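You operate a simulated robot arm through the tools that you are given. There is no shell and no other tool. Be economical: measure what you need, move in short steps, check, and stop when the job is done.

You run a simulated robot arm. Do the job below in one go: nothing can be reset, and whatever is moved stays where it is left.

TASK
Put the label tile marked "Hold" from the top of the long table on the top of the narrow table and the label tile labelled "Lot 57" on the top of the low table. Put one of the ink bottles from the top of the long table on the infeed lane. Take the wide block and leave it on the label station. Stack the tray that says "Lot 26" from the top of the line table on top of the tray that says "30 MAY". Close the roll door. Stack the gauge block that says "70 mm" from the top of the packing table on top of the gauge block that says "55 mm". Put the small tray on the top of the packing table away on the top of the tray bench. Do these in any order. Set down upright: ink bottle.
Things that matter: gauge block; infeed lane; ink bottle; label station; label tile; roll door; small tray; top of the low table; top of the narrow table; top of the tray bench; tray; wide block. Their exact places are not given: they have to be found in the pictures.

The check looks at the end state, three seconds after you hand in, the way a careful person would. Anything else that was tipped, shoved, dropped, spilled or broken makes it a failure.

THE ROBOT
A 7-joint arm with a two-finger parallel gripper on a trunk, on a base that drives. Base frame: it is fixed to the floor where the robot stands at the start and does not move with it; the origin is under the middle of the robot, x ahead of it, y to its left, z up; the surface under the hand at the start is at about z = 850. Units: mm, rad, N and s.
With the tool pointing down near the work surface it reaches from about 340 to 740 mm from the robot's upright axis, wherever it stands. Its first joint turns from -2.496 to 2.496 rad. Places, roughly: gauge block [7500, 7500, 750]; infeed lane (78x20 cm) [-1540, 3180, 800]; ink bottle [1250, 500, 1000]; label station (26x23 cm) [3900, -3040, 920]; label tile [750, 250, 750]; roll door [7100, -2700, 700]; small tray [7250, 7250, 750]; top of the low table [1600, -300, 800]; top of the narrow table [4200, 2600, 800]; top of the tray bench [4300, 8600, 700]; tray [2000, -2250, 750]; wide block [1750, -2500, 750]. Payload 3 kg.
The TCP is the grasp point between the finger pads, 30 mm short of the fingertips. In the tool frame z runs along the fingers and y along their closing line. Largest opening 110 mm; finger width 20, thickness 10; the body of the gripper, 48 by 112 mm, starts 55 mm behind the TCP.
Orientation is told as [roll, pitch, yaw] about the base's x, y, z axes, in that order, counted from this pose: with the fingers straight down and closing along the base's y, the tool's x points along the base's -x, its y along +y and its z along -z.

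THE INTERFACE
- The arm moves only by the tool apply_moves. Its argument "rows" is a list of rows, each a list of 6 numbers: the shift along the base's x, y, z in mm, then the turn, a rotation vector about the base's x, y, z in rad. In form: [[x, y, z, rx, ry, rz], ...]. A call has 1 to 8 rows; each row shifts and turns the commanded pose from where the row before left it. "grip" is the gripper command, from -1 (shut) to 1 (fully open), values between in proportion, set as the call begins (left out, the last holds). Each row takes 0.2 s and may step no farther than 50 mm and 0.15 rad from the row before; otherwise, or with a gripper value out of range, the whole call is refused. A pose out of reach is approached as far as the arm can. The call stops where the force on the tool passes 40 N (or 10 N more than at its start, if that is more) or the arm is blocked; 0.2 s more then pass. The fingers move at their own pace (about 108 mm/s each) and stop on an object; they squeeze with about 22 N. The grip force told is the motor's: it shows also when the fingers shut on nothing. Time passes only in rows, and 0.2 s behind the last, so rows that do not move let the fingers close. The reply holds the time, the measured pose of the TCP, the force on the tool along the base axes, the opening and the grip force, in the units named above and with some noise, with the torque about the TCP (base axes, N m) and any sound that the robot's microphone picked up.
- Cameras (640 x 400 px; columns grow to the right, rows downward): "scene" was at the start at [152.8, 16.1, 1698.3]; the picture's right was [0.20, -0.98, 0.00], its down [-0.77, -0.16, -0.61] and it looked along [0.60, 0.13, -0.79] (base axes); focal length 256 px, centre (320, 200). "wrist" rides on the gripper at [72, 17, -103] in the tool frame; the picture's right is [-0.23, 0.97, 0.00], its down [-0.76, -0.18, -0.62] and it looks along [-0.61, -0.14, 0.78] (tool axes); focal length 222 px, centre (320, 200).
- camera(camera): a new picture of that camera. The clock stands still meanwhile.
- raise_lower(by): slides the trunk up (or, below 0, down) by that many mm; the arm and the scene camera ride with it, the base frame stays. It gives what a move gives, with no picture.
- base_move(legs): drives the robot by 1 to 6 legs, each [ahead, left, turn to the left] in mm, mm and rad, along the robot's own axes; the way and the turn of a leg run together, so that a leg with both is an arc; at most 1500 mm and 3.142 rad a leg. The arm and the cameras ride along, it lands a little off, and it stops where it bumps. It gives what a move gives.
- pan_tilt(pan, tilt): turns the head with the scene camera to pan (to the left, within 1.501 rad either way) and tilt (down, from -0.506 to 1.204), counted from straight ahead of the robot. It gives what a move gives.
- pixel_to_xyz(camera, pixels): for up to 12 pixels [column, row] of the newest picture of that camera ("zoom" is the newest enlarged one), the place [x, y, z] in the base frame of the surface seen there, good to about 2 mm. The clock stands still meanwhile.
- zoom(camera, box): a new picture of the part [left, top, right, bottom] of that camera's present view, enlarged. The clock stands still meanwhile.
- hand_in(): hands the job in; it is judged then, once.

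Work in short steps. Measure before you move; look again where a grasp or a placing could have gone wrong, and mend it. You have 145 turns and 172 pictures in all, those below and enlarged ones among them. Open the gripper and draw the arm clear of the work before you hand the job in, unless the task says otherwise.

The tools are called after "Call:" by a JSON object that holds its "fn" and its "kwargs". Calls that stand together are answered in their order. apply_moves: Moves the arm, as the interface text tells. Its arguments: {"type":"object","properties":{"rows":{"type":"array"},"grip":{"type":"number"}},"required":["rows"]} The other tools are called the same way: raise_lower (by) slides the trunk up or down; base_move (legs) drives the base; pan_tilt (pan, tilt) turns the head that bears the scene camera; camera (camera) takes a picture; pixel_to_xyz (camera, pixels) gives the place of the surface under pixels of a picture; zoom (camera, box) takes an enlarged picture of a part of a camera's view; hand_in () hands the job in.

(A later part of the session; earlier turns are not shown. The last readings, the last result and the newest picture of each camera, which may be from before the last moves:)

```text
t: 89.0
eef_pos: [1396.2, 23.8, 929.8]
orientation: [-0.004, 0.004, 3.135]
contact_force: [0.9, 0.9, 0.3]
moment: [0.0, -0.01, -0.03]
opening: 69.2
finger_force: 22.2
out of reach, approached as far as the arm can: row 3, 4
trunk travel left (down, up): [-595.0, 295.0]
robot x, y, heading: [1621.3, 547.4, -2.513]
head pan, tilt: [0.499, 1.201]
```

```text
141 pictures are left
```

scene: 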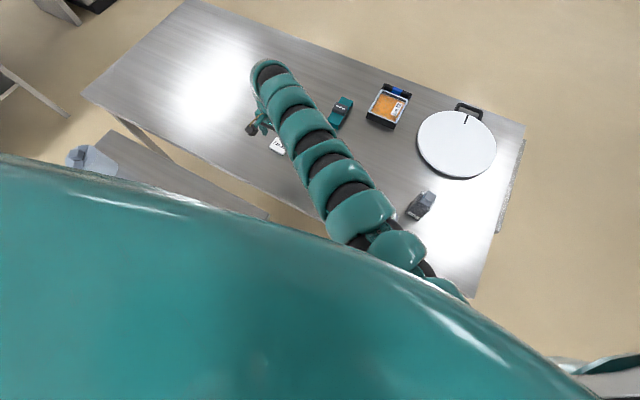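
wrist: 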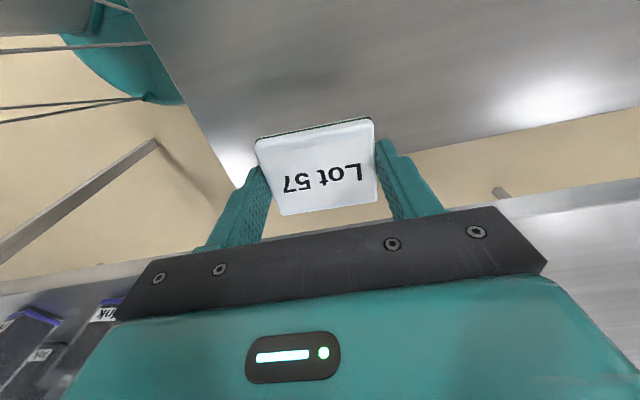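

I measure the low table's near edges in this view to be sure of the drop point.

Call:
{"fn": "pixel_to_xyz", "kwargs": {"camera": "wrist", "pixels": [[410, 150], [640, 100], [235, 180], [300, 110], [350, 60], [500, 60], [180, 90], [600, 210]]}}

Call:
{"fn": "pan_tilt", "kwargs": {"pan": 0.6, "tilt": 0.8}}

Call:
{"fn": "camera", "kwargs": {"camera": "scene"}}

```text
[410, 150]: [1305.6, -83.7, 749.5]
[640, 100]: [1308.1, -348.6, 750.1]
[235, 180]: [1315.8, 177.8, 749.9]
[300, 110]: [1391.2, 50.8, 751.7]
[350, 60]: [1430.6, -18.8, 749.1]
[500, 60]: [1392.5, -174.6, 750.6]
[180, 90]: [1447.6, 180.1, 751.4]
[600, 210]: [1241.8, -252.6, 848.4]
```

```text
t: 89.9
eef_pos: [1395.6, 25.4, 930.8]
orientation: [-0.002, 0.003, 3.137]
contact_force: [1.1, -0.2, -0.7]
moment: [-0.03, 0.0, 0.01]
opening: 69.0
finger_force: 22.7
trunk travel left (down, up): [-595.0, 295.0]
robot x, y, heading: [1619.7, 548.0, -2.504]
head pan, tilt: [0.6, 0.799]
```

```text
140 pictures are left
```

scene: 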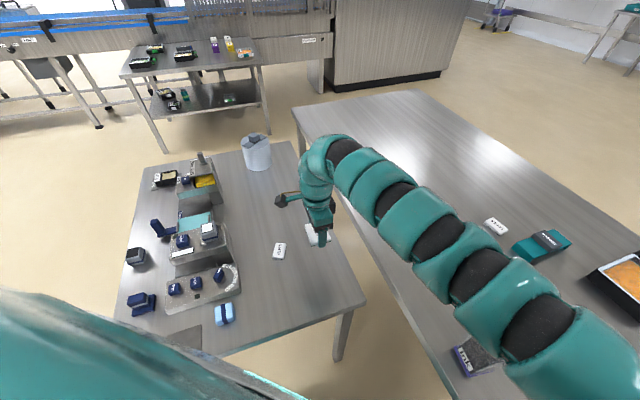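

The low table begins at x≈1305; the tile at (1396,24) is well inside free area. Lower to z≈784 and release.

Call:
{"fn": "apply_moves", "kwargs": {"rows": [[0, 0, -45, 0, 0, 0], [0, 0, -45, 0, 0, 0], [0, 0, -35, 0, 0, 0], [0, 0, -15, 0, 0, 0], [0, 0, -5, 0, 0, 0], [0, 0, 0, 0, 0, 0]]}}

Call:
{"fn": "camera", "kwargs": {"camera": "wrist"}}

```text
t: 91.3
eef_pos: [1397.0, 25.8, 785.2]
orientation: [0.0, 0.001, 3.135]
contact_force: [0.3, -0.2, -0.7]
moment: [-0.04, 0.0, 0.03]
opening: 69.0
finger_force: 22.0
trunk travel left (down, up): [-595.0, 295.0]
robot x, y, heading: [1620.6, 548.1, -2.509]
head pan, tilt: [0.6, 0.799]
```

```text
139 pictures are left
```

wrist: 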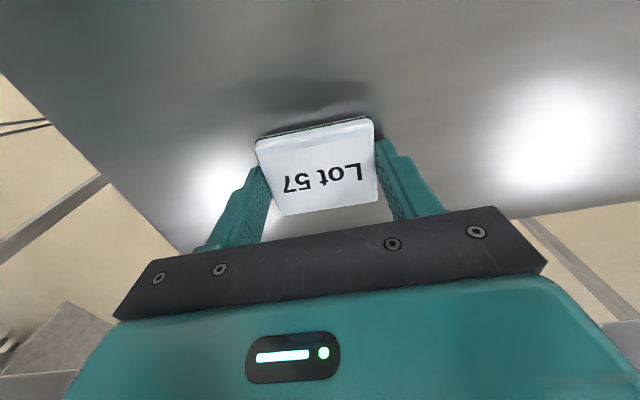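

Lower 4 mm more, release and rise straight.

Call:
{"fn": "apply_moves", "kwargs": {"rows": [[0, 0, -4, 0, 0, 0], [0, 0, 0, 0, 0, 0]]}}

Call:
{"fn": "apply_moves", "kwargs": {"grip": 0.6, "rows": [[0, 0, 0, 0, 0, 0], [0, 0, 0, 0, 0, 0], [0, 0, 20, 0, 0, 0], [0, 0, 45, 0, 0, 0], [0, 0, 45, 0, 0, 0], [0, 0, 45, 0, 0, 0], [0, 0, 45, 0, 0, 0], [0, 0, 45, 0, 0, 0]]}}

Call:
{"fn": "camera", "kwargs": {"camera": "wrist"}}

```text
t: 91.9
eef_pos: [1397.0, 26.3, 781.6]
orientation: [-0.001, 0.002, 3.136]
contact_force: [0.1, 0.6, 0.0]
moment: [0.01, 0.02, 0.0]
opening: 69.0
finger_force: 21.6
trunk travel left (down, up): [-595.0, 295.0]
robot x, y, heading: [1619.4, 548.2, -2.509]
head pan, tilt: [0.6, 0.799]
```

```text
t: 93.7
eef_pos: [1393.6, 25.4, 1026.7]
orientation: [0.0, 0.0, 3.134]
contact_force: [0.7, -0.4, -0.5]
moment: [0.02, 0.02, 0.0]
opening: 88.1
finger_force: 0.1
trunk travel left (down, up): [-595.0, 295.0]
robot x, y, heading: [1622.5, 547.2, -2.513]
head pan, tilt: [0.6, 0.799]
```

```text
138 pictures are left
```

wrist: 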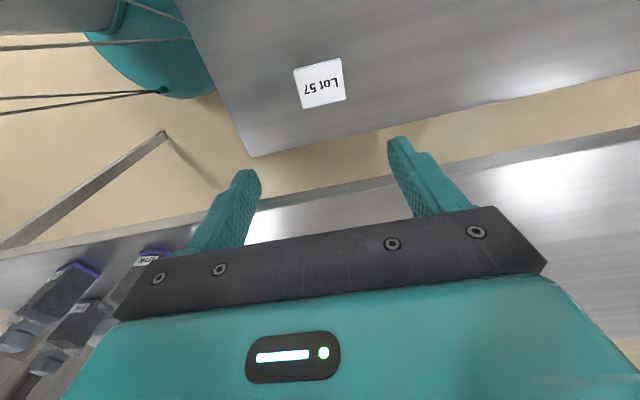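

"Lot 57" is placed on the low table. Next an ink bottle at about (1185,390): raise trunk, back off with a small turn, and look with the wrist camera.

Call:
{"fn": "raise_lower", "kwargs": {"by": 150}}

Call:
{"fn": "base_move", "kwargs": {"legs": [[-150, 0, -0.25]]}}

Call:
{"fn": "apply_moves", "kwargs": {"grip": 1, "rows": [[-20, 30, 0, 0, 0, 0.12], [-20, 30, 0, 0, 0, 0.12], [-20, 30, 0, 0, 0, 0], [-20, 30, 0, 0, 0, 0], [-30, 30, -20, 0, 0, 0], [0, 20, -40, 0, 0, 0]]}}

Call:
{"fn": "camera", "kwargs": {"camera": "wrist"}}

Call:
{"fn": "camera", "kwargs": {"camera": "scene"}}

```text
t: 95.5
eef_pos: [1394.7, 25.5, 1176.5]
orientation: [0.0, 0.001, 3.135]
contact_force: [0.1, 0.6, -0.4]
moment: [0.02, 0.01, -0.01]
opening: 88.0
finger_force: 0.0
trunk travel left (down, up): [-745.0, 145.0]
robot x, y, heading: [1618.0, 549.5, -2.505]
head pan, tilt: [0.6, 0.799]
```

```text
t: 96.8
eef_pos: [1405.3, 170.1, 1177.0]
orientation: [0.001, 0.001, 2.888]
contact_force: [0.1, -0.1, -0.5]
moment: [-0.01, 0.03, 0.01]
opening: 88.1
finger_force: 0.1
trunk travel left (down, up): [-745.0, 145.0]
robot x, y, heading: [1749.2, 621.5, -2.753]
head pan, tilt: [0.6, 0.799]
```

```text
t: 98.2
eef_pos: [1352.5, 202.3, 1165.9]
orientation: [-0.001, 0.002, 3.13]
contact_force: [0.0, -0.2, -0.3]
moment: [0.03, 0.03, 0.02]
opening: 110.2
finger_force: 0.0
out of reach, approached as far as the arm can: row 1, 2, 3, 4, 5, 6
trunk travel left (down, up): [-745.0, 145.0]
robot x, y, heading: [1749.8, 622.8, -2.756]
head pan, tilt: [0.6, 0.799]
```

```text
137 pictures are left
```

wrist: 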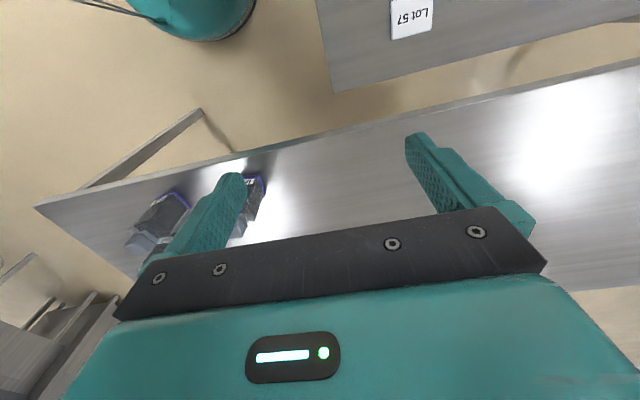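

```text
136 pictures are left
```

scene: 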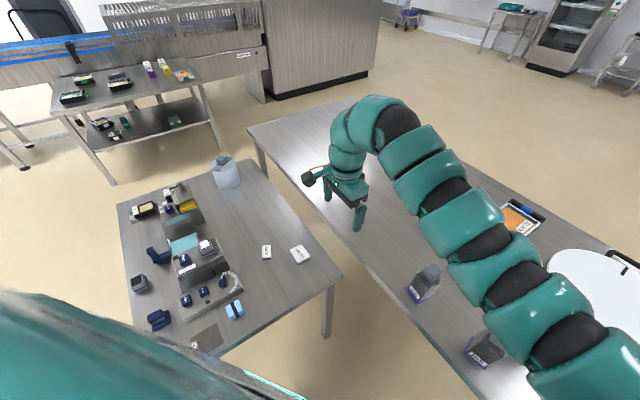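

The chord cut inside the minimum radius. I swing outward first then across, keeping z high.

Call:
{"fn": "apply_moves", "kwargs": {"rows": [[-45, 0, 0, 0, 0, 0], [-40, 20, 0, 0, 0, 0], [-30, 35, 0, 0, 0, 0], [-28, 38, 0, 0, 0, 0], [-20, 40, 0, 0, 0, 0], [-10, 40, -20, 0, 0, 0], [0, 20, -30, 0, 0, 0]]}}

Call:
{"fn": "camera", "kwargs": {"camera": "wrist"}}

```text
t: 99.8
eef_pos: [1208.1, 294.0, 1165.1]
orientation: [0.0, 0.002, 3.13]
contact_force: [-0.3, -0.4, 0.5]
moment: [-0.02, 0.02, -0.01]
opening: 110.2
finger_force: 0.0
out of reach, approached as far as the arm can: row 5, 6, 7
trunk travel left (down, up): [-745.0, 145.0]
robot x, y, heading: [1748.1, 623.7, -2.761]
head pan, tilt: [0.6, 0.799]
```

```text
135 pictures are left
```

wrist: 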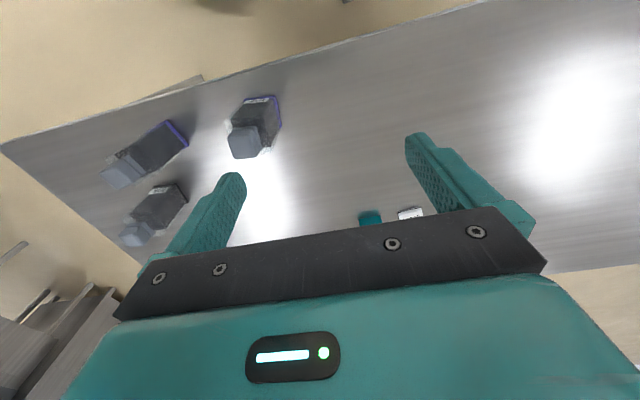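

Still at the inner limit when high; I'll back the base 60 mm. First measure bottles in this view.

Call:
{"fn": "pixel_to_xyz", "kwargs": {"camera": "wrist", "pixels": [[243, 142], [232, 135], [258, 132], [238, 155], [262, 120], [268, 148], [277, 97], [125, 170], [138, 232]]}}

Call:
{"fn": "zoom", "kwargs": {"camera": "wrist", "box": [100, 80, 300, 250]}}

Call:
{"fn": "base_move", "kwargs": {"legs": [[-60, 0, 0]]}}

```text
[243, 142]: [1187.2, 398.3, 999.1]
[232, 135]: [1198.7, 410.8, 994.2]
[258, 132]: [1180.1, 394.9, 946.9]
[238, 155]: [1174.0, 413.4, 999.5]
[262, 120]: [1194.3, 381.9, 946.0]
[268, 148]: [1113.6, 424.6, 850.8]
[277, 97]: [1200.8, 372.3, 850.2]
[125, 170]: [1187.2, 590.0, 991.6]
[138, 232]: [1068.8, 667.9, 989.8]
```

```text
2.35 times, centred on (200, 165) of wrist
```

zoom: 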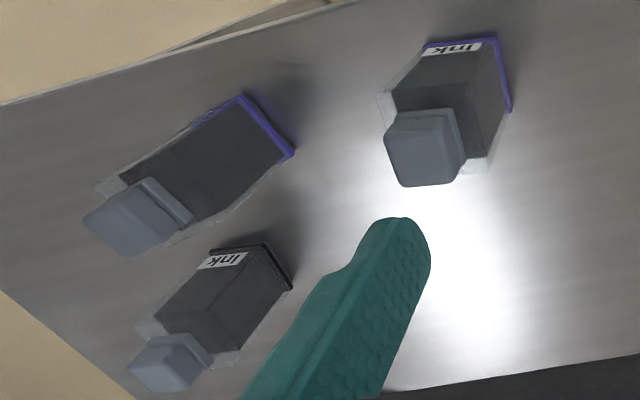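

```text
t: 100.8
eef_pos: [1266.3, 316.7, 1167.3]
orientation: [0.001, 0.0, 3.129]
contact_force: [0.3, 0.8, 0.5]
moment: [0.0, 0.04, -0.01]
opening: 110.0
finger_force: 0.1
trunk travel left (down, up): [-745.0, 145.0]
robot x, y, heading: [1804.2, 643.4, -2.75]
head pan, tilt: [0.6, 0.799]
```

Bottle: body ~45 mm with shoulder at z 947, cap to z 1000, axis about (1186,394). I move above it and descend to z≈1060 to check.

Call:
{"fn": "apply_moves", "kwargs": {"rows": [[-45, 15, 0, 0, 0, 0], [-36, 30, 0, 0, 0, 0], [0, 31, -30, 0, 0, 0], [0, 0, -45, 0, 0, 0], [0, 0, -30, 0, 0, 0], [0, 0, 0, 0, 0, 0]]}}

Call:
{"fn": "camera", "kwargs": {"camera": "wrist"}}

```text
t: 102.2
eef_pos: [1158.8, 368.1, 1095.3]
orientation: [0.002, -0.001, 3.129]
contact_force: [0.6, 0.6, 0.2]
moment: [-0.03, 0.03, 0.01]
opening: 110.2
finger_force: 0.0
out of reach, approached as far as the arm can: row 3, 4, 5
trunk travel left (down, up): [-745.0, 145.0]
robot x, y, heading: [1806.4, 645.3, -2.758]
head pan, tilt: [0.6, 0.799]
```

```text
133 pictures are left
```

wrist: 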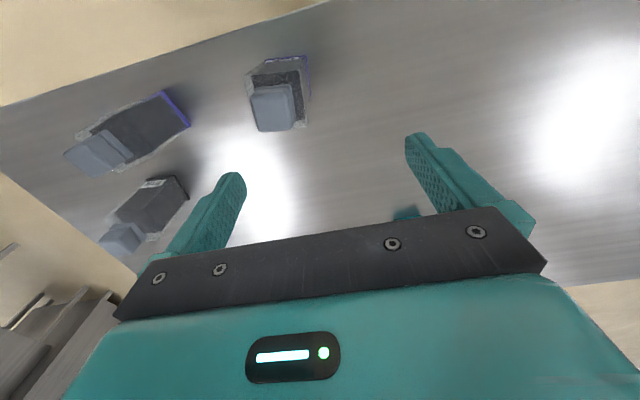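

Raising the trunk enlarges the low reach envelope: raise 120, then bring the arm back down above the bottle.

Call:
{"fn": "raise_lower", "kwargs": {"by": 120}}

Call:
{"fn": "apply_moves", "kwargs": {"rows": [[0, 0, -48, 0, 0, 0], [0, 0, -48, 0, 0, 0], [0, 0, -48, 0, 0, 0], [14, 13, 0, 0, 0, 0], [14, 13, 0, 0, 0, 0], [0, 0, 0, 0, 0, 0]]}}

Call:
{"fn": "camera", "kwargs": {"camera": "wrist"}}

```text
t: 103.7
eef_pos: [1159.2, 366.1, 1215.0]
orientation: [0.0, 0.002, 3.129]
contact_force: [0.1, 0.6, -0.3]
moment: [-0.02, -0.04, 0.02]
opening: 110.1
finger_force: 0.2
trunk travel left (down, up): [-865.0, 25.0]
robot x, y, heading: [1806.6, 643.5, -2.753]
head pan, tilt: [0.6, 0.799]
```

```text
t: 105.1
eef_pos: [1190.0, 383.3, 1066.1]
orientation: [-0.002, 0.017, -3.11]
contact_force: [-0.2, 0.0, -0.1]
moment: [-0.03, -0.02, -0.01]
opening: 110.0
finger_force: 0.1
out of reach, approached as far as the arm can: row 5
trunk travel left (down, up): [-865.0, 25.0]
robot x, y, heading: [1804.8, 644.0, -2.756]
head pan, tilt: [0.6, 0.799]
```

```text
132 pictures are left
```

wrist: 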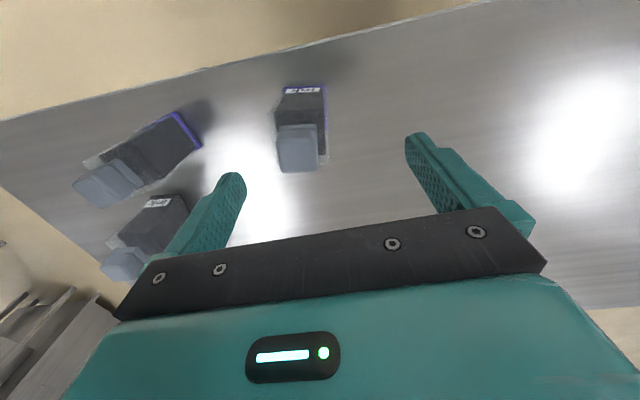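

Now close; the cap is at (298,155). I measure its top.

Call:
{"fn": "pixel_to_xyz", "kwargs": {"camera": "wrist", "pixels": [[281, 146], [316, 143], [316, 167], [283, 168], [298, 155], [287, 96], [322, 92]]}}

Call:
{"fn": "zoom", "kwargs": {"camera": "wrist", "box": [250, 70, 350, 190]}}

```text
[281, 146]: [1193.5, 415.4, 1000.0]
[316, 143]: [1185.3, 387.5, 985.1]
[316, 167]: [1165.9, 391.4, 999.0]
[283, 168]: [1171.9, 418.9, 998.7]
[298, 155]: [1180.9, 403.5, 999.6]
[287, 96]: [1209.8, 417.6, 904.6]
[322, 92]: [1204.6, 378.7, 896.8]
```

```text
3.33 times, centred on (300, 130) of wrist
```

zoom: 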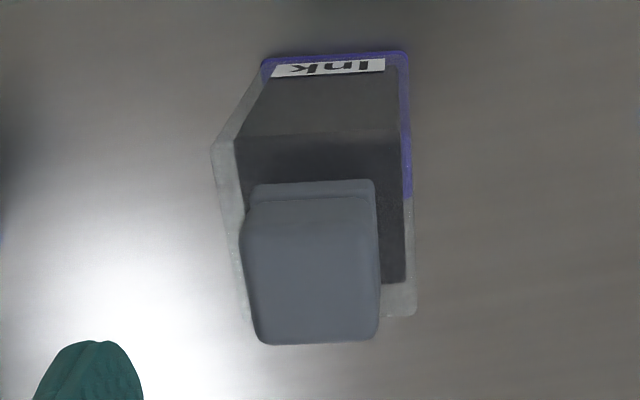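

Cap centre is (1180,403), rotated about −0.17 rad. I back the base 50 for range, realign with a −0.17 turn and stop above it.

Call:
{"fn": "base_move", "kwargs": {"legs": [[-50, 0, 0]]}}

Call:
{"fn": "apply_moves", "kwargs": {"rows": [[-28, 0, 0, 0, 0, -0.1], [-28, 0, -8, 0, 0, -0.08], [0, 0, -10, 0, 0, 0], [0, 0, 0, 0, 0, 0]]}}

Call:
{"fn": "camera", "kwargs": {"camera": "wrist"}}

```text
t: 106.0
eef_pos: [1236.9, 402.5, 1068.1]
orientation: [-0.002, 0.013, -3.11]
contact_force: [1.7, 1.3, -1.0]
moment: [-0.01, 0.06, 0.0]
opening: 110.0
finger_force: 0.0
trunk travel left (down, up): [-865.0, 25.0]
robot x, y, heading: [1854.5, 663.0, -2.759]
head pan, tilt: [0.6, 0.799]
```

```text
t: 107.0
eef_pos: [1182.4, 400.3, 1046.9]
orientation: [-0.003, 0.017, 2.992]
contact_force: [0.4, -0.4, -0.1]
moment: [0.02, 0.0, 0.01]
opening: 109.8
finger_force: 0.0
trunk travel left (down, up): [-865.0, 25.0]
robot x, y, heading: [1855.0, 662.8, -2.757]
head pan, tilt: [0.6, 0.799]
```

```text
130 pictures are left
```

wrist: 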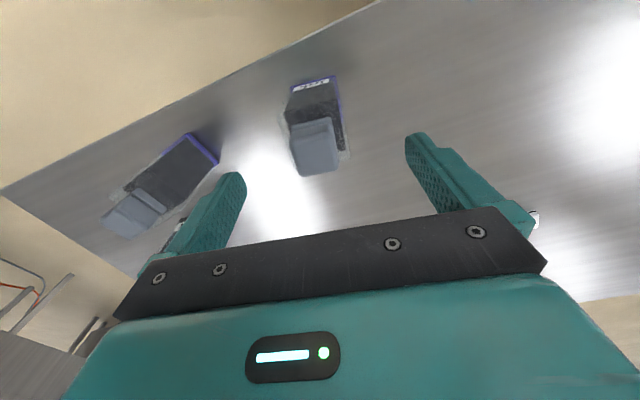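

Fingers straddle the bottle. Lower to z≈953 and check force.

Call:
{"fn": "apply_moves", "kwargs": {"rows": [[-1, 1, -35, 0, 0, 0], [-1, 1, -35, 0, 0, 0], [0, 0, -23, 0, 0, 0], [0, 0, 0, 0, 0, 0]]}}

Call:
{"fn": "camera", "kwargs": {"camera": "wrist"}}

```text
t: 108.0
eef_pos: [1179.7, 403.7, 953.5]
orientation: [-0.004, 0.015, 2.993]
contact_force: [0.0, 0.4, -0.1]
moment: [0.03, 0.01, 0.0]
opening: 109.9
finger_force: 0.1
trunk travel left (down, up): [-865.0, 25.0]
robot x, y, heading: [1851.1, 664.6, -2.759]
head pan, tilt: [0.6, 0.799]
```

```text
129 pictures are left
```

wrist: 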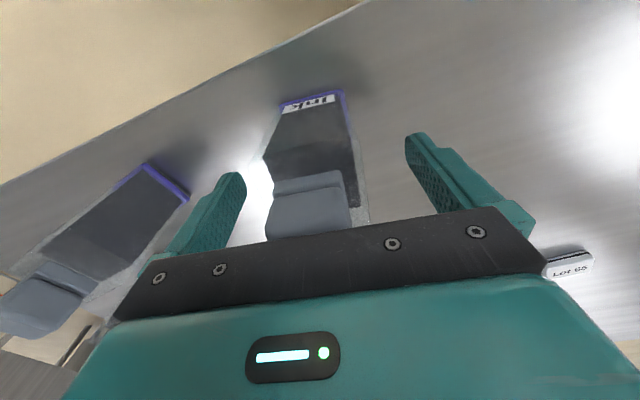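

Bottle is between the pads. Close and lift a bit.

Call:
{"fn": "apply_moves", "kwargs": {"grip": -1, "rows": [[0, 0, 0, 0, 0, 0], [0, 0, 0, 0, 0, 0], [0, 0, 0, 0, 0, 0], [0, 0, 0, 0, 0, 0], [0, 0, 30, 0, 0, 0], [0, 0, 40, 0, 0, 0], [0, 0, 40, 0, 0, 0]]}}

Call:
{"fn": "camera", "kwargs": {"camera": "wrist"}}

```text
t: 109.6
eef_pos: [1179.2, 404.0, 1064.6]
orientation: [-0.004, 0.015, 2.991]
contact_force: [0.3, 0.4, -4.7]
moment: [0.0, 0.02, 0.01]
opening: 55.8
finger_force: 22.4
trunk travel left (down, up): [-865.0, 25.0]
robot x, y, heading: [1852.8, 665.5, -2.751]
head pan, tilt: [0.6, 0.799]
```

```text
128 pictures are left
```

wrist: 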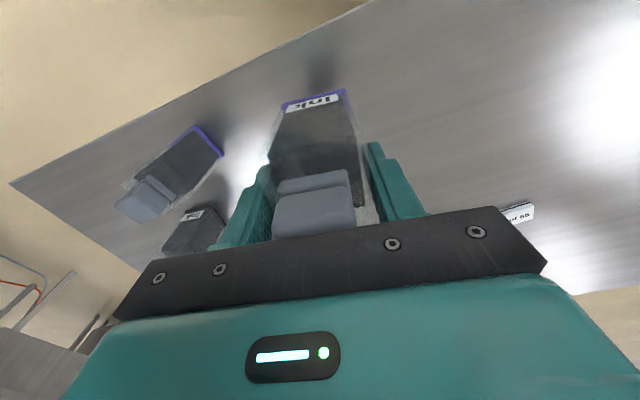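

Bottle is held (opening 56, −4.7 N). I back away from the table and drive along y≈1715 toward the infeed lane.

Call:
{"fn": "base_move", "kwargs": {"legs": [[-400, 0, 0], [0, -900, -0.385], [1500, 0, 0], [1500, 0, 0], [700, 0, 0], [0, 0, -1.57]]}}

Call:
{"fn": "pan_tilt", "kwargs": {"pan": 0.0, "tilt": 0.6}}

Call:
{"fn": "camera", "kwargs": {"camera": "scene"}}

```text
t: 137.7
eef_pos: [-1660.7, 2277.6, 1063.2]
orientation: [-0.003, 0.015, 1.081]
contact_force: [0.2, -0.3, -3.5]
moment: [0.0, 0.0, 0.01]
opening: 55.8
finger_force: 21.8
trunk travel left (down, up): [-865.0, 25.0]
robot x, y, heading: [-1638.5, 1554.9, 1.617]
head pan, tilt: [0.6, 0.799]
```

```text
t: 138.7
eef_pos: [-1659.8, 2275.9, 1063.8]
orientation: [-0.003, 0.017, 1.083]
contact_force: [-0.2, 0.1, -4.1]
moment: [-0.02, 0.0, 0.01]
opening: 56.0
finger_force: 21.5
trunk travel left (down, up): [-865.0, 25.0]
robot x, y, heading: [-1640.9, 1550.5, 1.617]
head pan, tilt: [0.0, 0.6]
```

```text
127 pictures are left
```

scene: 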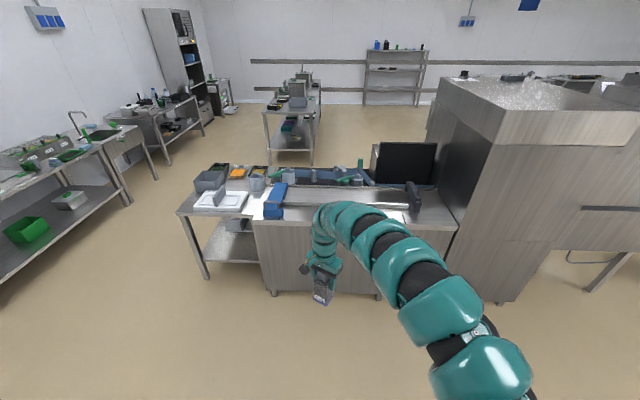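

Call:
{"fn": "zoom", "kwargs": {"camera": "scene", "box": [170, 140, 480, 320]}}

Call:
{"fn": "pixel_to_xyz", "kwargs": {"camera": "scene", "pixels": [[350, 195], [300, 193], [400, 196], [270, 205], [415, 200], [255, 220], [455, 228], [215, 200], [180, 210], [275, 293], [340, 177], [205, 278]]}}

```text
2.06 times, centred on (325, 230) of scene
```

zoom: 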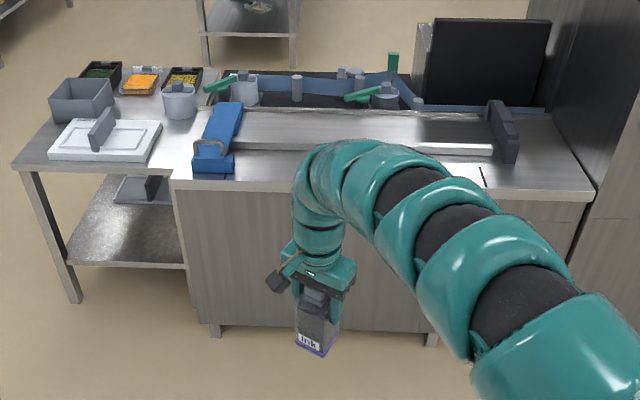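

```text
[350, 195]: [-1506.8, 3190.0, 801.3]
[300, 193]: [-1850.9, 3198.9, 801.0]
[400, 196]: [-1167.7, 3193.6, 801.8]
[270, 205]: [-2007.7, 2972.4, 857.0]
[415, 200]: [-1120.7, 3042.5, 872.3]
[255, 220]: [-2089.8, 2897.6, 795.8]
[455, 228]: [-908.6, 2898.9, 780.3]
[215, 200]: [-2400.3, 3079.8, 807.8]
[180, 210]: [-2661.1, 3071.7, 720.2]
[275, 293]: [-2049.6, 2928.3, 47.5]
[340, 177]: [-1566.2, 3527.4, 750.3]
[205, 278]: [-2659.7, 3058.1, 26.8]
```

The lane is the strip at x −1930…−1150, y ≈3090–3290, z 801. I drive up to bring the bottle over (−1550, ~3150).

Call:
{"fn": "base_move", "kwargs": {"legs": [[0, 0, -0.047], [900, -90, 0]]}}

Call:
{"fn": "camera", "kwargs": {"camera": "wrist"}}

Call:
{"fn": "pan_tilt", "kwargs": {"pan": 0.3, "tilt": 0.9}}

Call:
{"fn": "camera", "kwargs": {"camera": "scene"}}

```text
t: 143.9
eef_pos: [-1544.4, 3189.6, 1061.8]
orientation: [-0.006, 0.015, 1.044]
contact_force: [-0.5, 0.3, -2.9]
moment: [-0.01, -0.01, 0.02]
opening: 55.9
finger_force: 21.8
trunk travel left (down, up): [-865.0, 25.0]
robot x, y, heading: [-1550.8, 2466.4, 1.583]
head pan, tilt: [0.0, 0.6]
```

```text
125 pictures are left
```

wrist: 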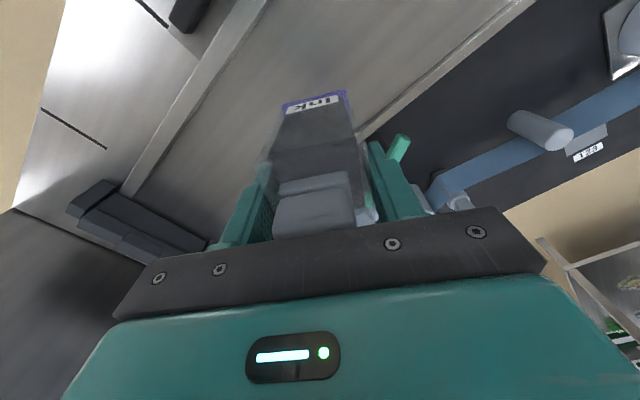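

```text
t: 144.7
eef_pos: [-1544.2, 3188.9, 1062.9]
orientation: [-0.001, 0.017, 1.044]
contact_force: [0.6, 0.3, -4.2]
moment: [0.02, 0.01, 0.01]
opening: 55.9
finger_force: 22.4
trunk travel left (down, up): [-865.0, 25.0]
robot x, y, heading: [-1548.8, 2467.9, 1.58]
head pan, tilt: [0.3, 0.901]
```

```text
124 pictures are left
```

scene: 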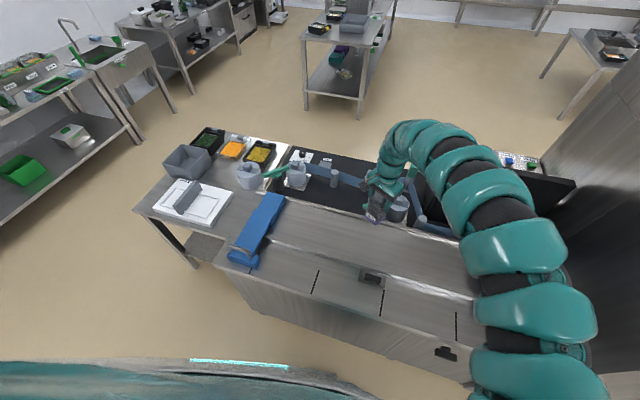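

Verify lane borders from this wrist picture.

Call:
{"fn": "pixel_to_xyz", "kwargs": {"camera": "wrist", "pixels": [[215, 75], [200, 60], [250, 60], [360, 60], [420, 80], [440, 95], [240, 130], [400, 150]]}}

```text
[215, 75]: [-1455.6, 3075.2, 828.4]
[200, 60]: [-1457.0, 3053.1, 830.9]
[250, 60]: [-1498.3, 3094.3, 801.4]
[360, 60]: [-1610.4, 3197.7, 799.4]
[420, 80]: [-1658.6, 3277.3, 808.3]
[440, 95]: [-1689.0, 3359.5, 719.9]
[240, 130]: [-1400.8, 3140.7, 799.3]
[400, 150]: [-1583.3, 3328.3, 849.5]
```

Lane floor y≈3090–3275 at z 800. Shift −8 in y and lower to TCP≈908.

Call:
{"fn": "apply_moves", "kwargs": {"rows": [[0, -8, -40, 0, 0, 0], [0, 0, -45, 0, 0, 0], [0, 0, -40, 0, 0, 0], [0, 0, -20, 0, 0, 0], [0, 0, -9, 0, 0, 0], [0, 0, 0, 0, 0, 0]]}}

Call:
{"fn": "camera", "kwargs": {"camera": "wrist"}}

```text
t: 146.1
eef_pos: [-1544.8, 3180.2, 910.5]
orientation: [-0.003, 0.017, 1.043]
contact_force: [0.1, -0.3, -3.8]
moment: [0.0, -0.02, 0.02]
opening: 55.9
finger_force: 22.0
trunk travel left (down, up): [-865.0, 25.0]
robot x, y, heading: [-1549.6, 2465.5, 1.576]
head pan, tilt: [0.3, 0.901]
```

```text
123 pictures are left
```

wrist: 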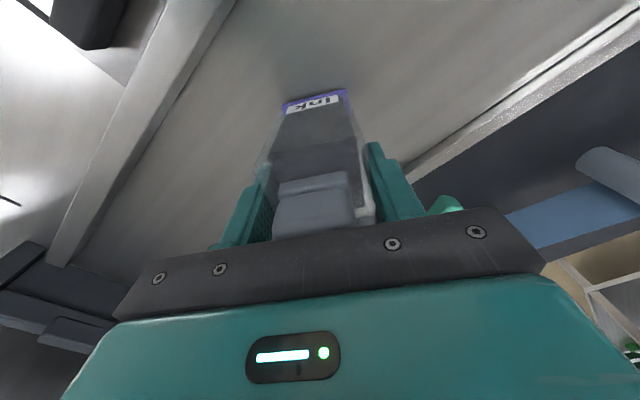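

Lower in small steps until contact.

Call:
{"fn": "apply_moves", "kwargs": {"rows": [[0, 0, -3, 0, 0, 0], [0, 0, -2, 0, 0, 0], [0, 0, 0, 0, 0, 0]]}}

```text
t: 146.9
eef_pos: [-1544.9, 3180.8, 905.6]
orientation: [-0.006, 0.016, 1.045]
contact_force: [0.0, -0.4, -4.3]
moment: [-0.01, 0.01, -0.02]
opening: 56.1
finger_force: 21.9
trunk travel left (down, up): [-865.0, 25.0]
robot x, y, heading: [-1552.6, 2470.0, 1.578]
head pan, tilt: [0.3, 0.901]
```

Call:
{"fn": "apply_moves", "kwargs": {"rows": [[0, 0, -2, 0, 0, 0], [0, 0, -1, 0, 0, 0], [0, 0, 0, 0, 0, 0]]}}

```text
t: 147.7
eef_pos: [-1544.8, 3181.3, 904.5]
orientation: [-0.002, 0.014, 1.043]
contact_force: [1.9, -1.4, 8.5]
moment: [-0.2, 0.3, 0.04]
opening: 55.8
finger_force: 22.0
trunk travel left (down, up): [-865.0, 25.0]
robot x, y, heading: [-1548.7, 2465.7, 1.579]
head pan, tilt: [0.3, 0.901]
```

Contact (force +8.5 N): the bottle stands on the lane. Open slowly and rise.

Call:
{"fn": "apply_moves", "kwargs": {"grip": 0.4, "rows": [[0, 0, 1, 0, 0, 0], [0, 0, 0, 0, 0, 0], [0, 0, 0, 0, 0, 0], [0, 0, 20, 0, 0, 0], [0, 0, 40, 0, 0, 0], [0, 0, 45, 0, 0, 0], [0, 0, 45, 0, 0, 0]]}}

Call:
{"fn": "camera", "kwargs": {"camera": "wrist"}}

```text
t: 149.3
eef_pos: [-1544.9, 3178.5, 1052.7]
orientation: [-0.006, 0.017, 1.044]
contact_force: [-0.9, -0.7, 0.0]
moment: [0.02, -0.03, 0.01]
opening: 77.2
finger_force: 0.1
trunk travel left (down, up): [-865.0, 25.0]
robot x, y, heading: [-1553.6, 2466.9, 1.577]
head pan, tilt: [0.3, 0.901]
```

```text
122 pictures are left
```

wrist: 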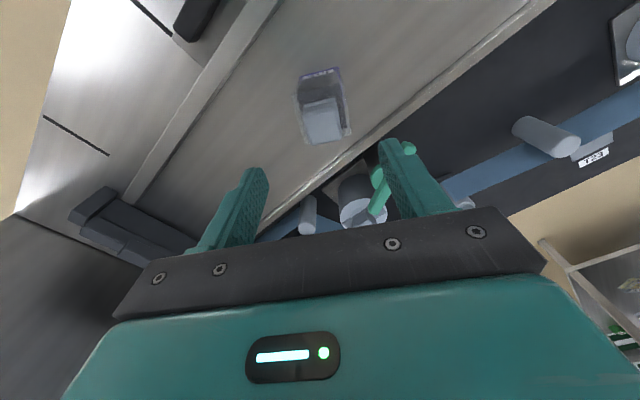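

The bottle stands upright on the lane. Next, line table near (2000,−2250): drive round the west side of the long table and look.

Call:
{"fn": "base_move", "kwargs": {"legs": [[-700, 0, 0], [0, 0, -1.578], [1150, 0, 0], [0, -1500, 0], [0, -1500, 0]]}}

Call:
{"fn": "pan_tilt", "kwargs": {"pan": -0.4, "tilt": 0.4}}

Call:
{"fn": "camera", "kwargs": {"camera": "scene"}}

```text
t: 176.7
eef_pos: [479.6, -1224.5, 1051.8]
orientation: [-0.002, 0.015, -0.469]
contact_force: [0.6, -0.2, 0.2]
moment: [-0.01, -0.03, -0.01]
opening: 77.2
finger_force: 0.1
trunk travel left (down, up): [-865.0, 25.0]
robot x, y, heading: [-236.1, -1257.1, 0.065]
head pan, tilt: [0.3, 0.901]
```

```text
t: 177.8
eef_pos: [480.6, -1225.0, 1052.1]
orientation: [-0.005, 0.016, -0.469]
contact_force: [-0.1, -0.7, 0.8]
moment: [0.01, -0.01, -0.01]
opening: 76.9
finger_force: 0.0
trunk travel left (down, up): [-865.0, 25.0]
robot x, y, heading: [-235.6, -1262.3, 0.068]
head pan, tilt: [-0.4, 0.4]
```

```text
121 pictures are left
```

scene: 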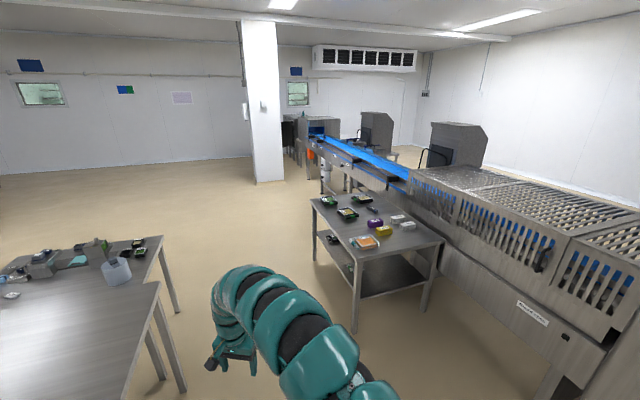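

Call:
{"fn": "zoom", "kwargs": {"camera": "scene", "box": [290, 170, 460, 300]}}

Call:
{"fn": "pixel_to_xyz", "kwargs": {"camera": "scene", "pixels": [[312, 200], [357, 250], [443, 242], [375, 193], [333, 200], [348, 213], [360, 199], [366, 242], [383, 231], [397, 219], [407, 226], [355, 328]]}}

```text
3.08 times, centred on (375, 235) of scene
```

zoom: 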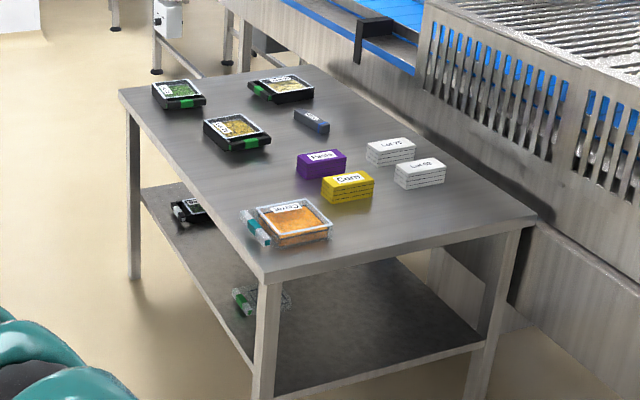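

```text
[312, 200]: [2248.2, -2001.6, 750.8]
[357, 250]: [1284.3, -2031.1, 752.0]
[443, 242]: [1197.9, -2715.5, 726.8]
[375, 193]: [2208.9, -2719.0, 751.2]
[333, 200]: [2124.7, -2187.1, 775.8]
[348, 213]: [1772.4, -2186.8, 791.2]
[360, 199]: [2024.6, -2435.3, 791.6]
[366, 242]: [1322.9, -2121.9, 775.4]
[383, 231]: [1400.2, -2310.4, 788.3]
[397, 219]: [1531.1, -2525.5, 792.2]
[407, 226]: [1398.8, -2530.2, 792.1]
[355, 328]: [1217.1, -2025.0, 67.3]
```

Line table spans x 1220–2250, y −2720…−2000, z 750. I drive to (1850,−1290) facing −y and look down.

Call:
{"fn": "base_move", "kwargs": {"legs": [[0, 0, -0.066], [1500, 0, 0], [580, -20, 0], [0, 0, -1.57]]}}

Call:
{"fn": "pan_tilt", "kwargs": {"pan": 0.15, "tilt": 0.75}}

Call:
{"fn": "camera", "kwargs": {"camera": "scene"}}

Call:
{"fn": "camera", "kwargs": {"camera": "wrist"}}

```text
t: 192.4
eef_pos: [1834.4, -2000.2, 1051.7]
orientation: [-0.003, 0.016, -2.125]
contact_force: [-0.7, 0.3, 0.2]
moment: [0.01, -0.03, -0.01]
opening: 77.3
finger_force: 0.1
trunk travel left (down, up): [-865.0, 25.0]
robot x, y, heading: [1857.9, -1286.3, -1.593]
head pan, tilt: [-0.4, 0.4]
```

```text
t: 193.4
eef_pos: [1834.6, -2000.4, 1052.0]
orientation: [-0.004, 0.016, -2.124]
contact_force: [-0.2, 0.7, 0.8]
moment: [0.0, 0.0, 0.02]
opening: 77.0
finger_force: 0.0
trunk travel left (down, up): [-865.0, 25.0]
robot x, y, heading: [1858.6, -1286.4, -1.585]
head pan, tilt: [0.15, 0.75]
```

```text
119 pictures are left
```

scene: 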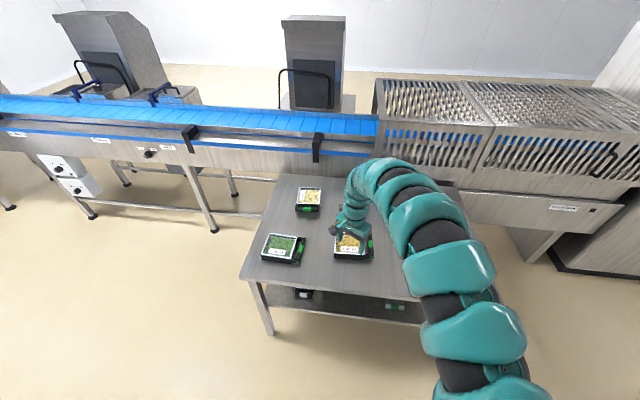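

```text
118 pictures are left
```

wrist: 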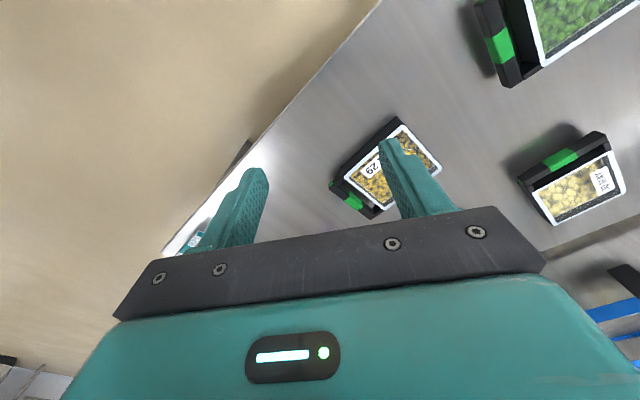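

Call:
{"fn": "zoom", "kwargs": {"camera": "scene", "box": [240, 170, 400, 280]}}

Call:
{"fn": "zoom", "kwargs": {"camera": "wrist", "box": [320, 0, 640, 240]}}

Call:
{"fn": "pixel_to_xyz", "kwargs": {"camera": "scene", "pixels": [[352, 245], [309, 195], [284, 245], [309, 208], [300, 250], [372, 250]]}}

```text
3.64 times, centred on (320, 225) of scene
```

zoom: 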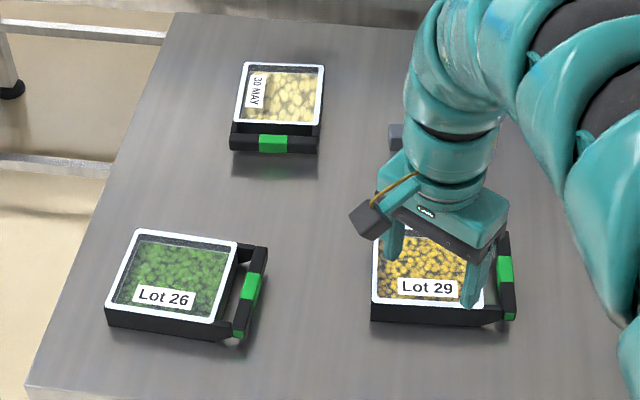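

```text
1.67 times, centred on (480, 120) of wrist
```

zoom: 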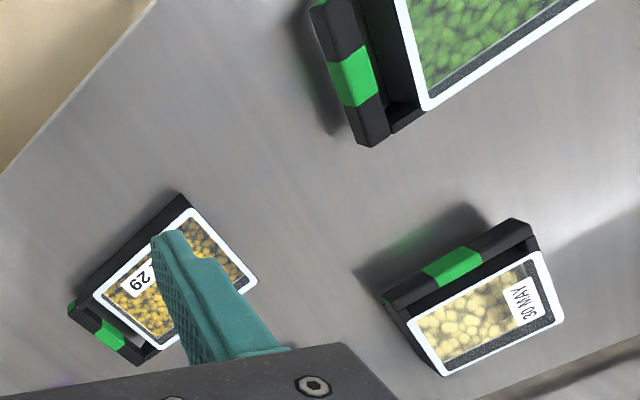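

```text
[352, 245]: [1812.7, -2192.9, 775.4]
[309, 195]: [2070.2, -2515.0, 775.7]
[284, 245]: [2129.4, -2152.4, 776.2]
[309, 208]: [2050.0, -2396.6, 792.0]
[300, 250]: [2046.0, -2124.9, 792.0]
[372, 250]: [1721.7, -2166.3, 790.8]
```

The three trays: Lot 26 at (2129,−2152), 30 MAY at (2068,−2510), Lot 29. I measure tray geometry in a closer zoom.

Call:
{"fn": "zoom", "kwargs": {"camera": "scene", "box": [255, 180, 335, 270]}}

```text
4.44 times, centred on (295, 225) of scene
```

zoom: 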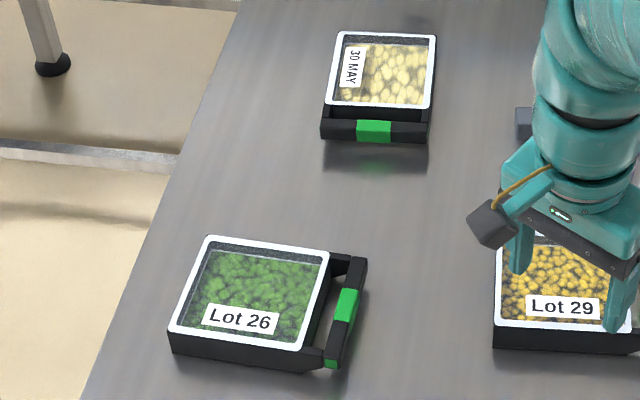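

Call:
{"fn": "pixel_to_xyz", "kwargs": {"camera": "zoom", "pixels": [[209, 240], [326, 254], [298, 345], [171, 329], [345, 305], [358, 262], [331, 360], [340, 36], [433, 39], [429, 106], [330, 101], [374, 130]]}}

Call:
{"fn": "pixel_to_xyz", "kwargs": {"camera": "zoom", "pixels": [[173, 345], [300, 367], [323, 132], [428, 138], [375, 122], [353, 300], [337, 300], [318, 320], [270, 290], [525, 120], [525, 110]]}}

```text
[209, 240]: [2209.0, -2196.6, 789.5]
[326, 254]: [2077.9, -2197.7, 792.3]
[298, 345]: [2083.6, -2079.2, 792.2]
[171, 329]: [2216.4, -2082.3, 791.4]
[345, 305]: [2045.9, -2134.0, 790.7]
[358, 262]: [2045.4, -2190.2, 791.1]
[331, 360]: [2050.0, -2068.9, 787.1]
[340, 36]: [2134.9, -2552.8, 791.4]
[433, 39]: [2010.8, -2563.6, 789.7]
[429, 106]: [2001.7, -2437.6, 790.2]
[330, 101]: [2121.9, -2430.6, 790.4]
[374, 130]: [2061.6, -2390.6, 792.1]
```

```text
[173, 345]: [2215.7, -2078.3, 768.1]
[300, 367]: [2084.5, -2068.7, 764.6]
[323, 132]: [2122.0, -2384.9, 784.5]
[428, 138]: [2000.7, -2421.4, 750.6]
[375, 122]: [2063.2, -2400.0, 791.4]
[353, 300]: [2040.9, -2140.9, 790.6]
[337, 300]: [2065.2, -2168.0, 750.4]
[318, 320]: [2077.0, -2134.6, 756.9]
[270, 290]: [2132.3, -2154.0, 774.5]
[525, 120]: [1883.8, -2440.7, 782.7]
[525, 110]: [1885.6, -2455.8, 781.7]
```

Trays have rims at z 791, ~130×119 mm; the handle bar of Lot 26 is at (2046,−2134), so I grip by the handle. From the +x end of the table both spots are in reach, so I check what's around there first.

Call:
{"fn": "pixel_to_xyz", "kwargs": {"camera": "scene", "pixels": [[212, 230], [233, 195], [200, 150], [150, 145], [85, 190], [95, 217], [180, 250], [250, 200], [270, 330], [320, 155], [100, 250]]}}

Call:
{"fn": "base_move", "kwargs": {"legs": [[0, 1040, 0], [0, 0, -1.55]]}}

Call:
{"fn": "pan_tilt", "kwargs": {"pan": 0.7, "tilt": 0.7}}

Call:
{"fn": "camera", "kwargs": {"camera": "scene"}}

```text
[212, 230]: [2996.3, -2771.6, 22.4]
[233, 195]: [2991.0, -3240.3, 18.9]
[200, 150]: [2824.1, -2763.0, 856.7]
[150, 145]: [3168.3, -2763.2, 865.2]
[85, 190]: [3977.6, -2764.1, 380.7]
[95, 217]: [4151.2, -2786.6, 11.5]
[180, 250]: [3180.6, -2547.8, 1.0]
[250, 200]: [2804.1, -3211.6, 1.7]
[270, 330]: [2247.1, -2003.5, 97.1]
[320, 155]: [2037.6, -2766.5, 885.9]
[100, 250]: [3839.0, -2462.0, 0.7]
```

```text
t: 202.6
eef_pos: [2200.0, -1297.6, 1051.8]
orientation: [-0.004, 0.015, 2.604]
contact_force: [0.2, 0.5, -0.2]
moment: [0.01, 0.01, 0.02]
opening: 77.1
finger_force: 0.1
trunk travel left (down, up): [-865.0, 25.0]
robot x, y, heading: [2915.3, -1309.9, 3.142]
head pan, tilt: [0.15, 0.75]
```

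```text
t: 203.6
eef_pos: [2201.2, -1298.0, 1051.6]
orientation: [-0.004, 0.015, 2.603]
contact_force: [0.3, 0.6, 0.1]
moment: [0.03, 0.04, 0.0]
opening: 77.2
finger_force: 0.1
trunk travel left (down, up): [-865.0, 25.0]
robot x, y, heading: [2912.1, -1315.2, 3.141]
head pan, tilt: [0.7, 0.7]
```

```text
114 pictures are left
```

scene: 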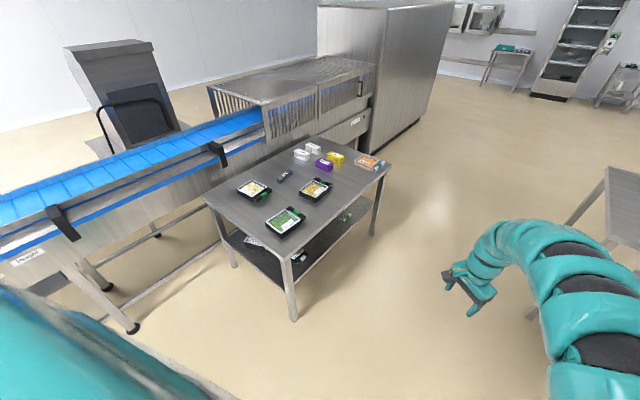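

Space at the end is fine. Drive there and turn the tool by −1.08 to close across the handle.

Call:
{"fn": "base_move", "kwargs": {"legs": [[0, 1010, 0], [270, 0, 0]]}}

Call:
{"fn": "apply_moves", "kwargs": {"grip": 0.0, "rows": [[20, 20, 0, 0, 0, -0.135], [20, 20, 0, 0, 0, -0.135], [20, 20, 0, 0, 0, -0.135], [10, 20, 0, 0, 0, -0.135], [10, 20, 0, 0, 0, -0.135], [10, 20, -20, 0, 0, -0.135], [10, 20, -20, 0, 0, -0.135], [10, 20, -20, 0, 0, -0.135]]}}

Call:
{"fn": "camera", "kwargs": {"camera": "wrist"}}

```text
t: 210.3
eef_pos: [1930.0, -2304.9, 1050.8]
orientation: [-0.005, 0.016, 2.606]
contact_force: [-0.2, -0.1, -0.3]
moment: [0.01, -0.02, -0.04]
opening: 77.1
finger_force: 0.1
trunk travel left (down, up): [-865.0, 25.0]
robot x, y, heading: [2641.2, -2318.3, 3.141]
head pan, tilt: [0.7, 0.7]
```

```text
t: 212.1
eef_pos: [2000.0, -2149.0, 970.9]
orientation: [-0.005, 0.017, 1.524]
contact_force: [-0.4, 0.6, -0.9]
moment: [-0.02, -0.02, -0.01]
opening: 55.0
finger_force: 0.0
out of reach, approached as far as the arm can: row 3, 4, 5
trunk travel left (down, up): [-865.0, 25.0]
robot x, y, heading: [2644.8, -2314.3, 3.141]
head pan, tilt: [0.7, 0.7]
```

```text
113 pictures are left
```

wrist: 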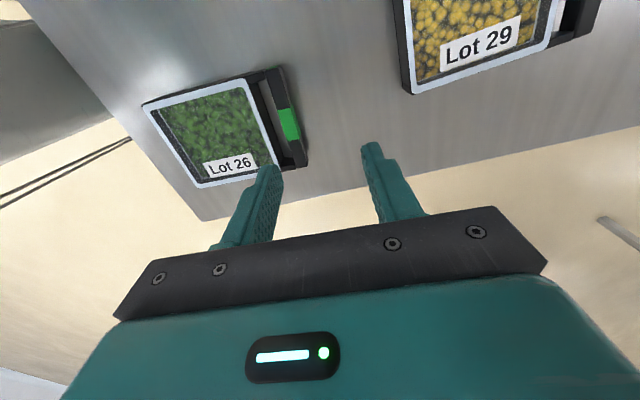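

I measure the handle bar, gap and rim in this wrist view.

Call:
{"fn": "zoom", "kwargs": {"camera": "wrist", "box": [230, 50, 330, 190]}}

Call:
{"fn": "pixel_to_xyz", "kwargs": {"camera": "wrist", "pixels": [[288, 122], [282, 124], [294, 121], [288, 110], [271, 125], [262, 88], [278, 170], [266, 105], [284, 66], [308, 162], [300, 130]]}}

```text
2.86 times, centred on (280, 120) of wrist
```

zoom: 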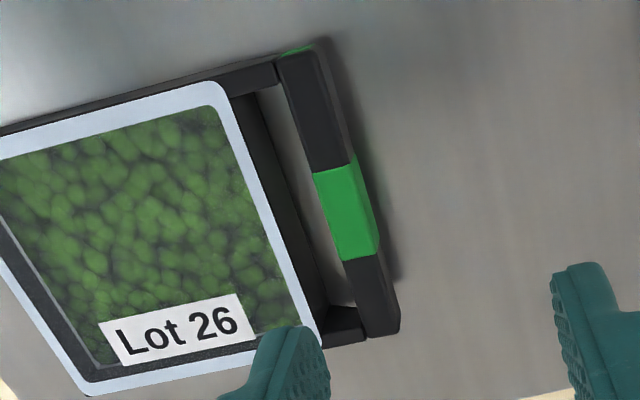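

```text
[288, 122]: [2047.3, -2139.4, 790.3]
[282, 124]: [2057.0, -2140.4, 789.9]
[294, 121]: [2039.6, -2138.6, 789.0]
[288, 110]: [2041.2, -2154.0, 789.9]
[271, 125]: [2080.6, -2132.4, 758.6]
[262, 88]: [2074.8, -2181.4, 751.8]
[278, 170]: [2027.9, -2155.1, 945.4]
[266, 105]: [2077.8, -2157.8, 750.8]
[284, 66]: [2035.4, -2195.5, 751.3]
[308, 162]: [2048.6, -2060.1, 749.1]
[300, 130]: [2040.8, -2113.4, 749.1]
```

Bar spans x 2039.5–2057, top z 790; gap to 2082. I align at (2048.5,−2134), opening ≈38, and lower to 840 for a check.

Call:
{"fn": "apply_moves", "kwargs": {"grip": -0.31, "rows": [[16, 5, 0, 0, 0, 0], [16, 5, 0, 0, 0, 0], [16.5, 5, 0, 0, 0, 0], [0, 0, -45, 0, 0, 0], [0, 0, -45, 0, 0, 0], [0, 0, -36, 0, 0, 0], [0, 0, 0, 0, 0, 0]]}}

Call:
{"fn": "camera", "kwargs": {"camera": "wrist"}}

```text
t: 213.7
eef_pos: [2017.3, -2134.2, 835.0]
orientation: [-0.004, 0.016, 1.525]
contact_force: [0.1, -0.4, -0.1]
moment: [-0.01, 0.02, 0.01]
opening: 38.1
finger_force: 0.1
out of reach, approached as far as the arm can: row 1, 2, 3
trunk travel left (down, up): [-865.0, 25.0]
robot x, y, heading: [2645.7, -2313.5, 3.142]
head pan, tilt: [0.7, 0.7]
```

```text
111 pictures are left
```

wrist: 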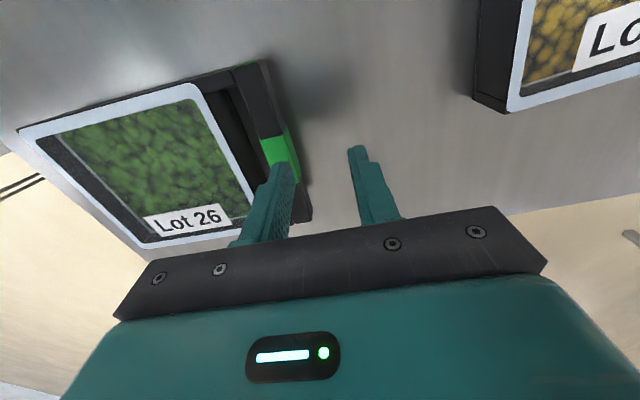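

Fingers are at x 2017; shift +31 now that z is lower.

Call:
{"fn": "apply_moves", "kwargs": {"rows": [[15.5, 0, 0, 0, 0, 0], [15.5, 0, 0, 0, 0, 0], [0, 0, 0, 0, 0, 0]]}}

Call:
{"fn": "camera", "kwargs": {"camera": "wrist"}}

Call:
{"fn": "pixel_to_xyz", "kwargs": {"camera": "wrist", "pixels": [[318, 160], [325, 150], [305, 130], [318, 128], [295, 165], [335, 162]]}}

```text
t: 214.5
eef_pos: [2048.1, -2135.2, 833.5]
orientation: [-0.005, 0.015, 1.526]
contact_force: [-0.3, -0.5, -1.0]
moment: [0.01, -0.01, 0.0]
opening: 37.9
finger_force: 0.0
trunk travel left (down, up): [-865.0, 25.0]
robot x, y, heading: [2643.8, -2317.3, 3.147]
head pan, tilt: [0.7, 0.7]
```

```text
110 pictures are left
```

wrist: 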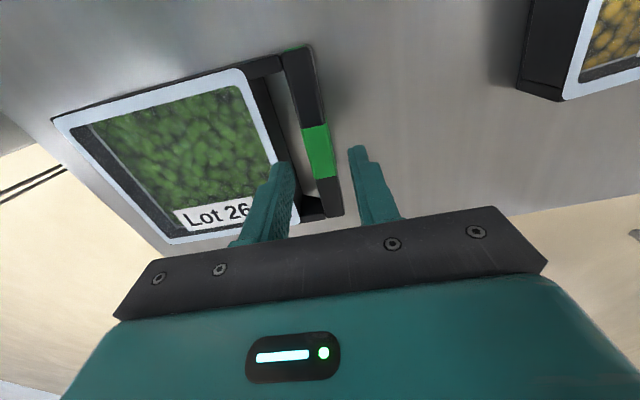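

```text
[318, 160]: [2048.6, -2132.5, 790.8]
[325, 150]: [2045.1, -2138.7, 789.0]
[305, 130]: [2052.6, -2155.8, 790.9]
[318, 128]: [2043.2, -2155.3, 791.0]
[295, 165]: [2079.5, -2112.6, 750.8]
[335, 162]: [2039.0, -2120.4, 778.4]
```

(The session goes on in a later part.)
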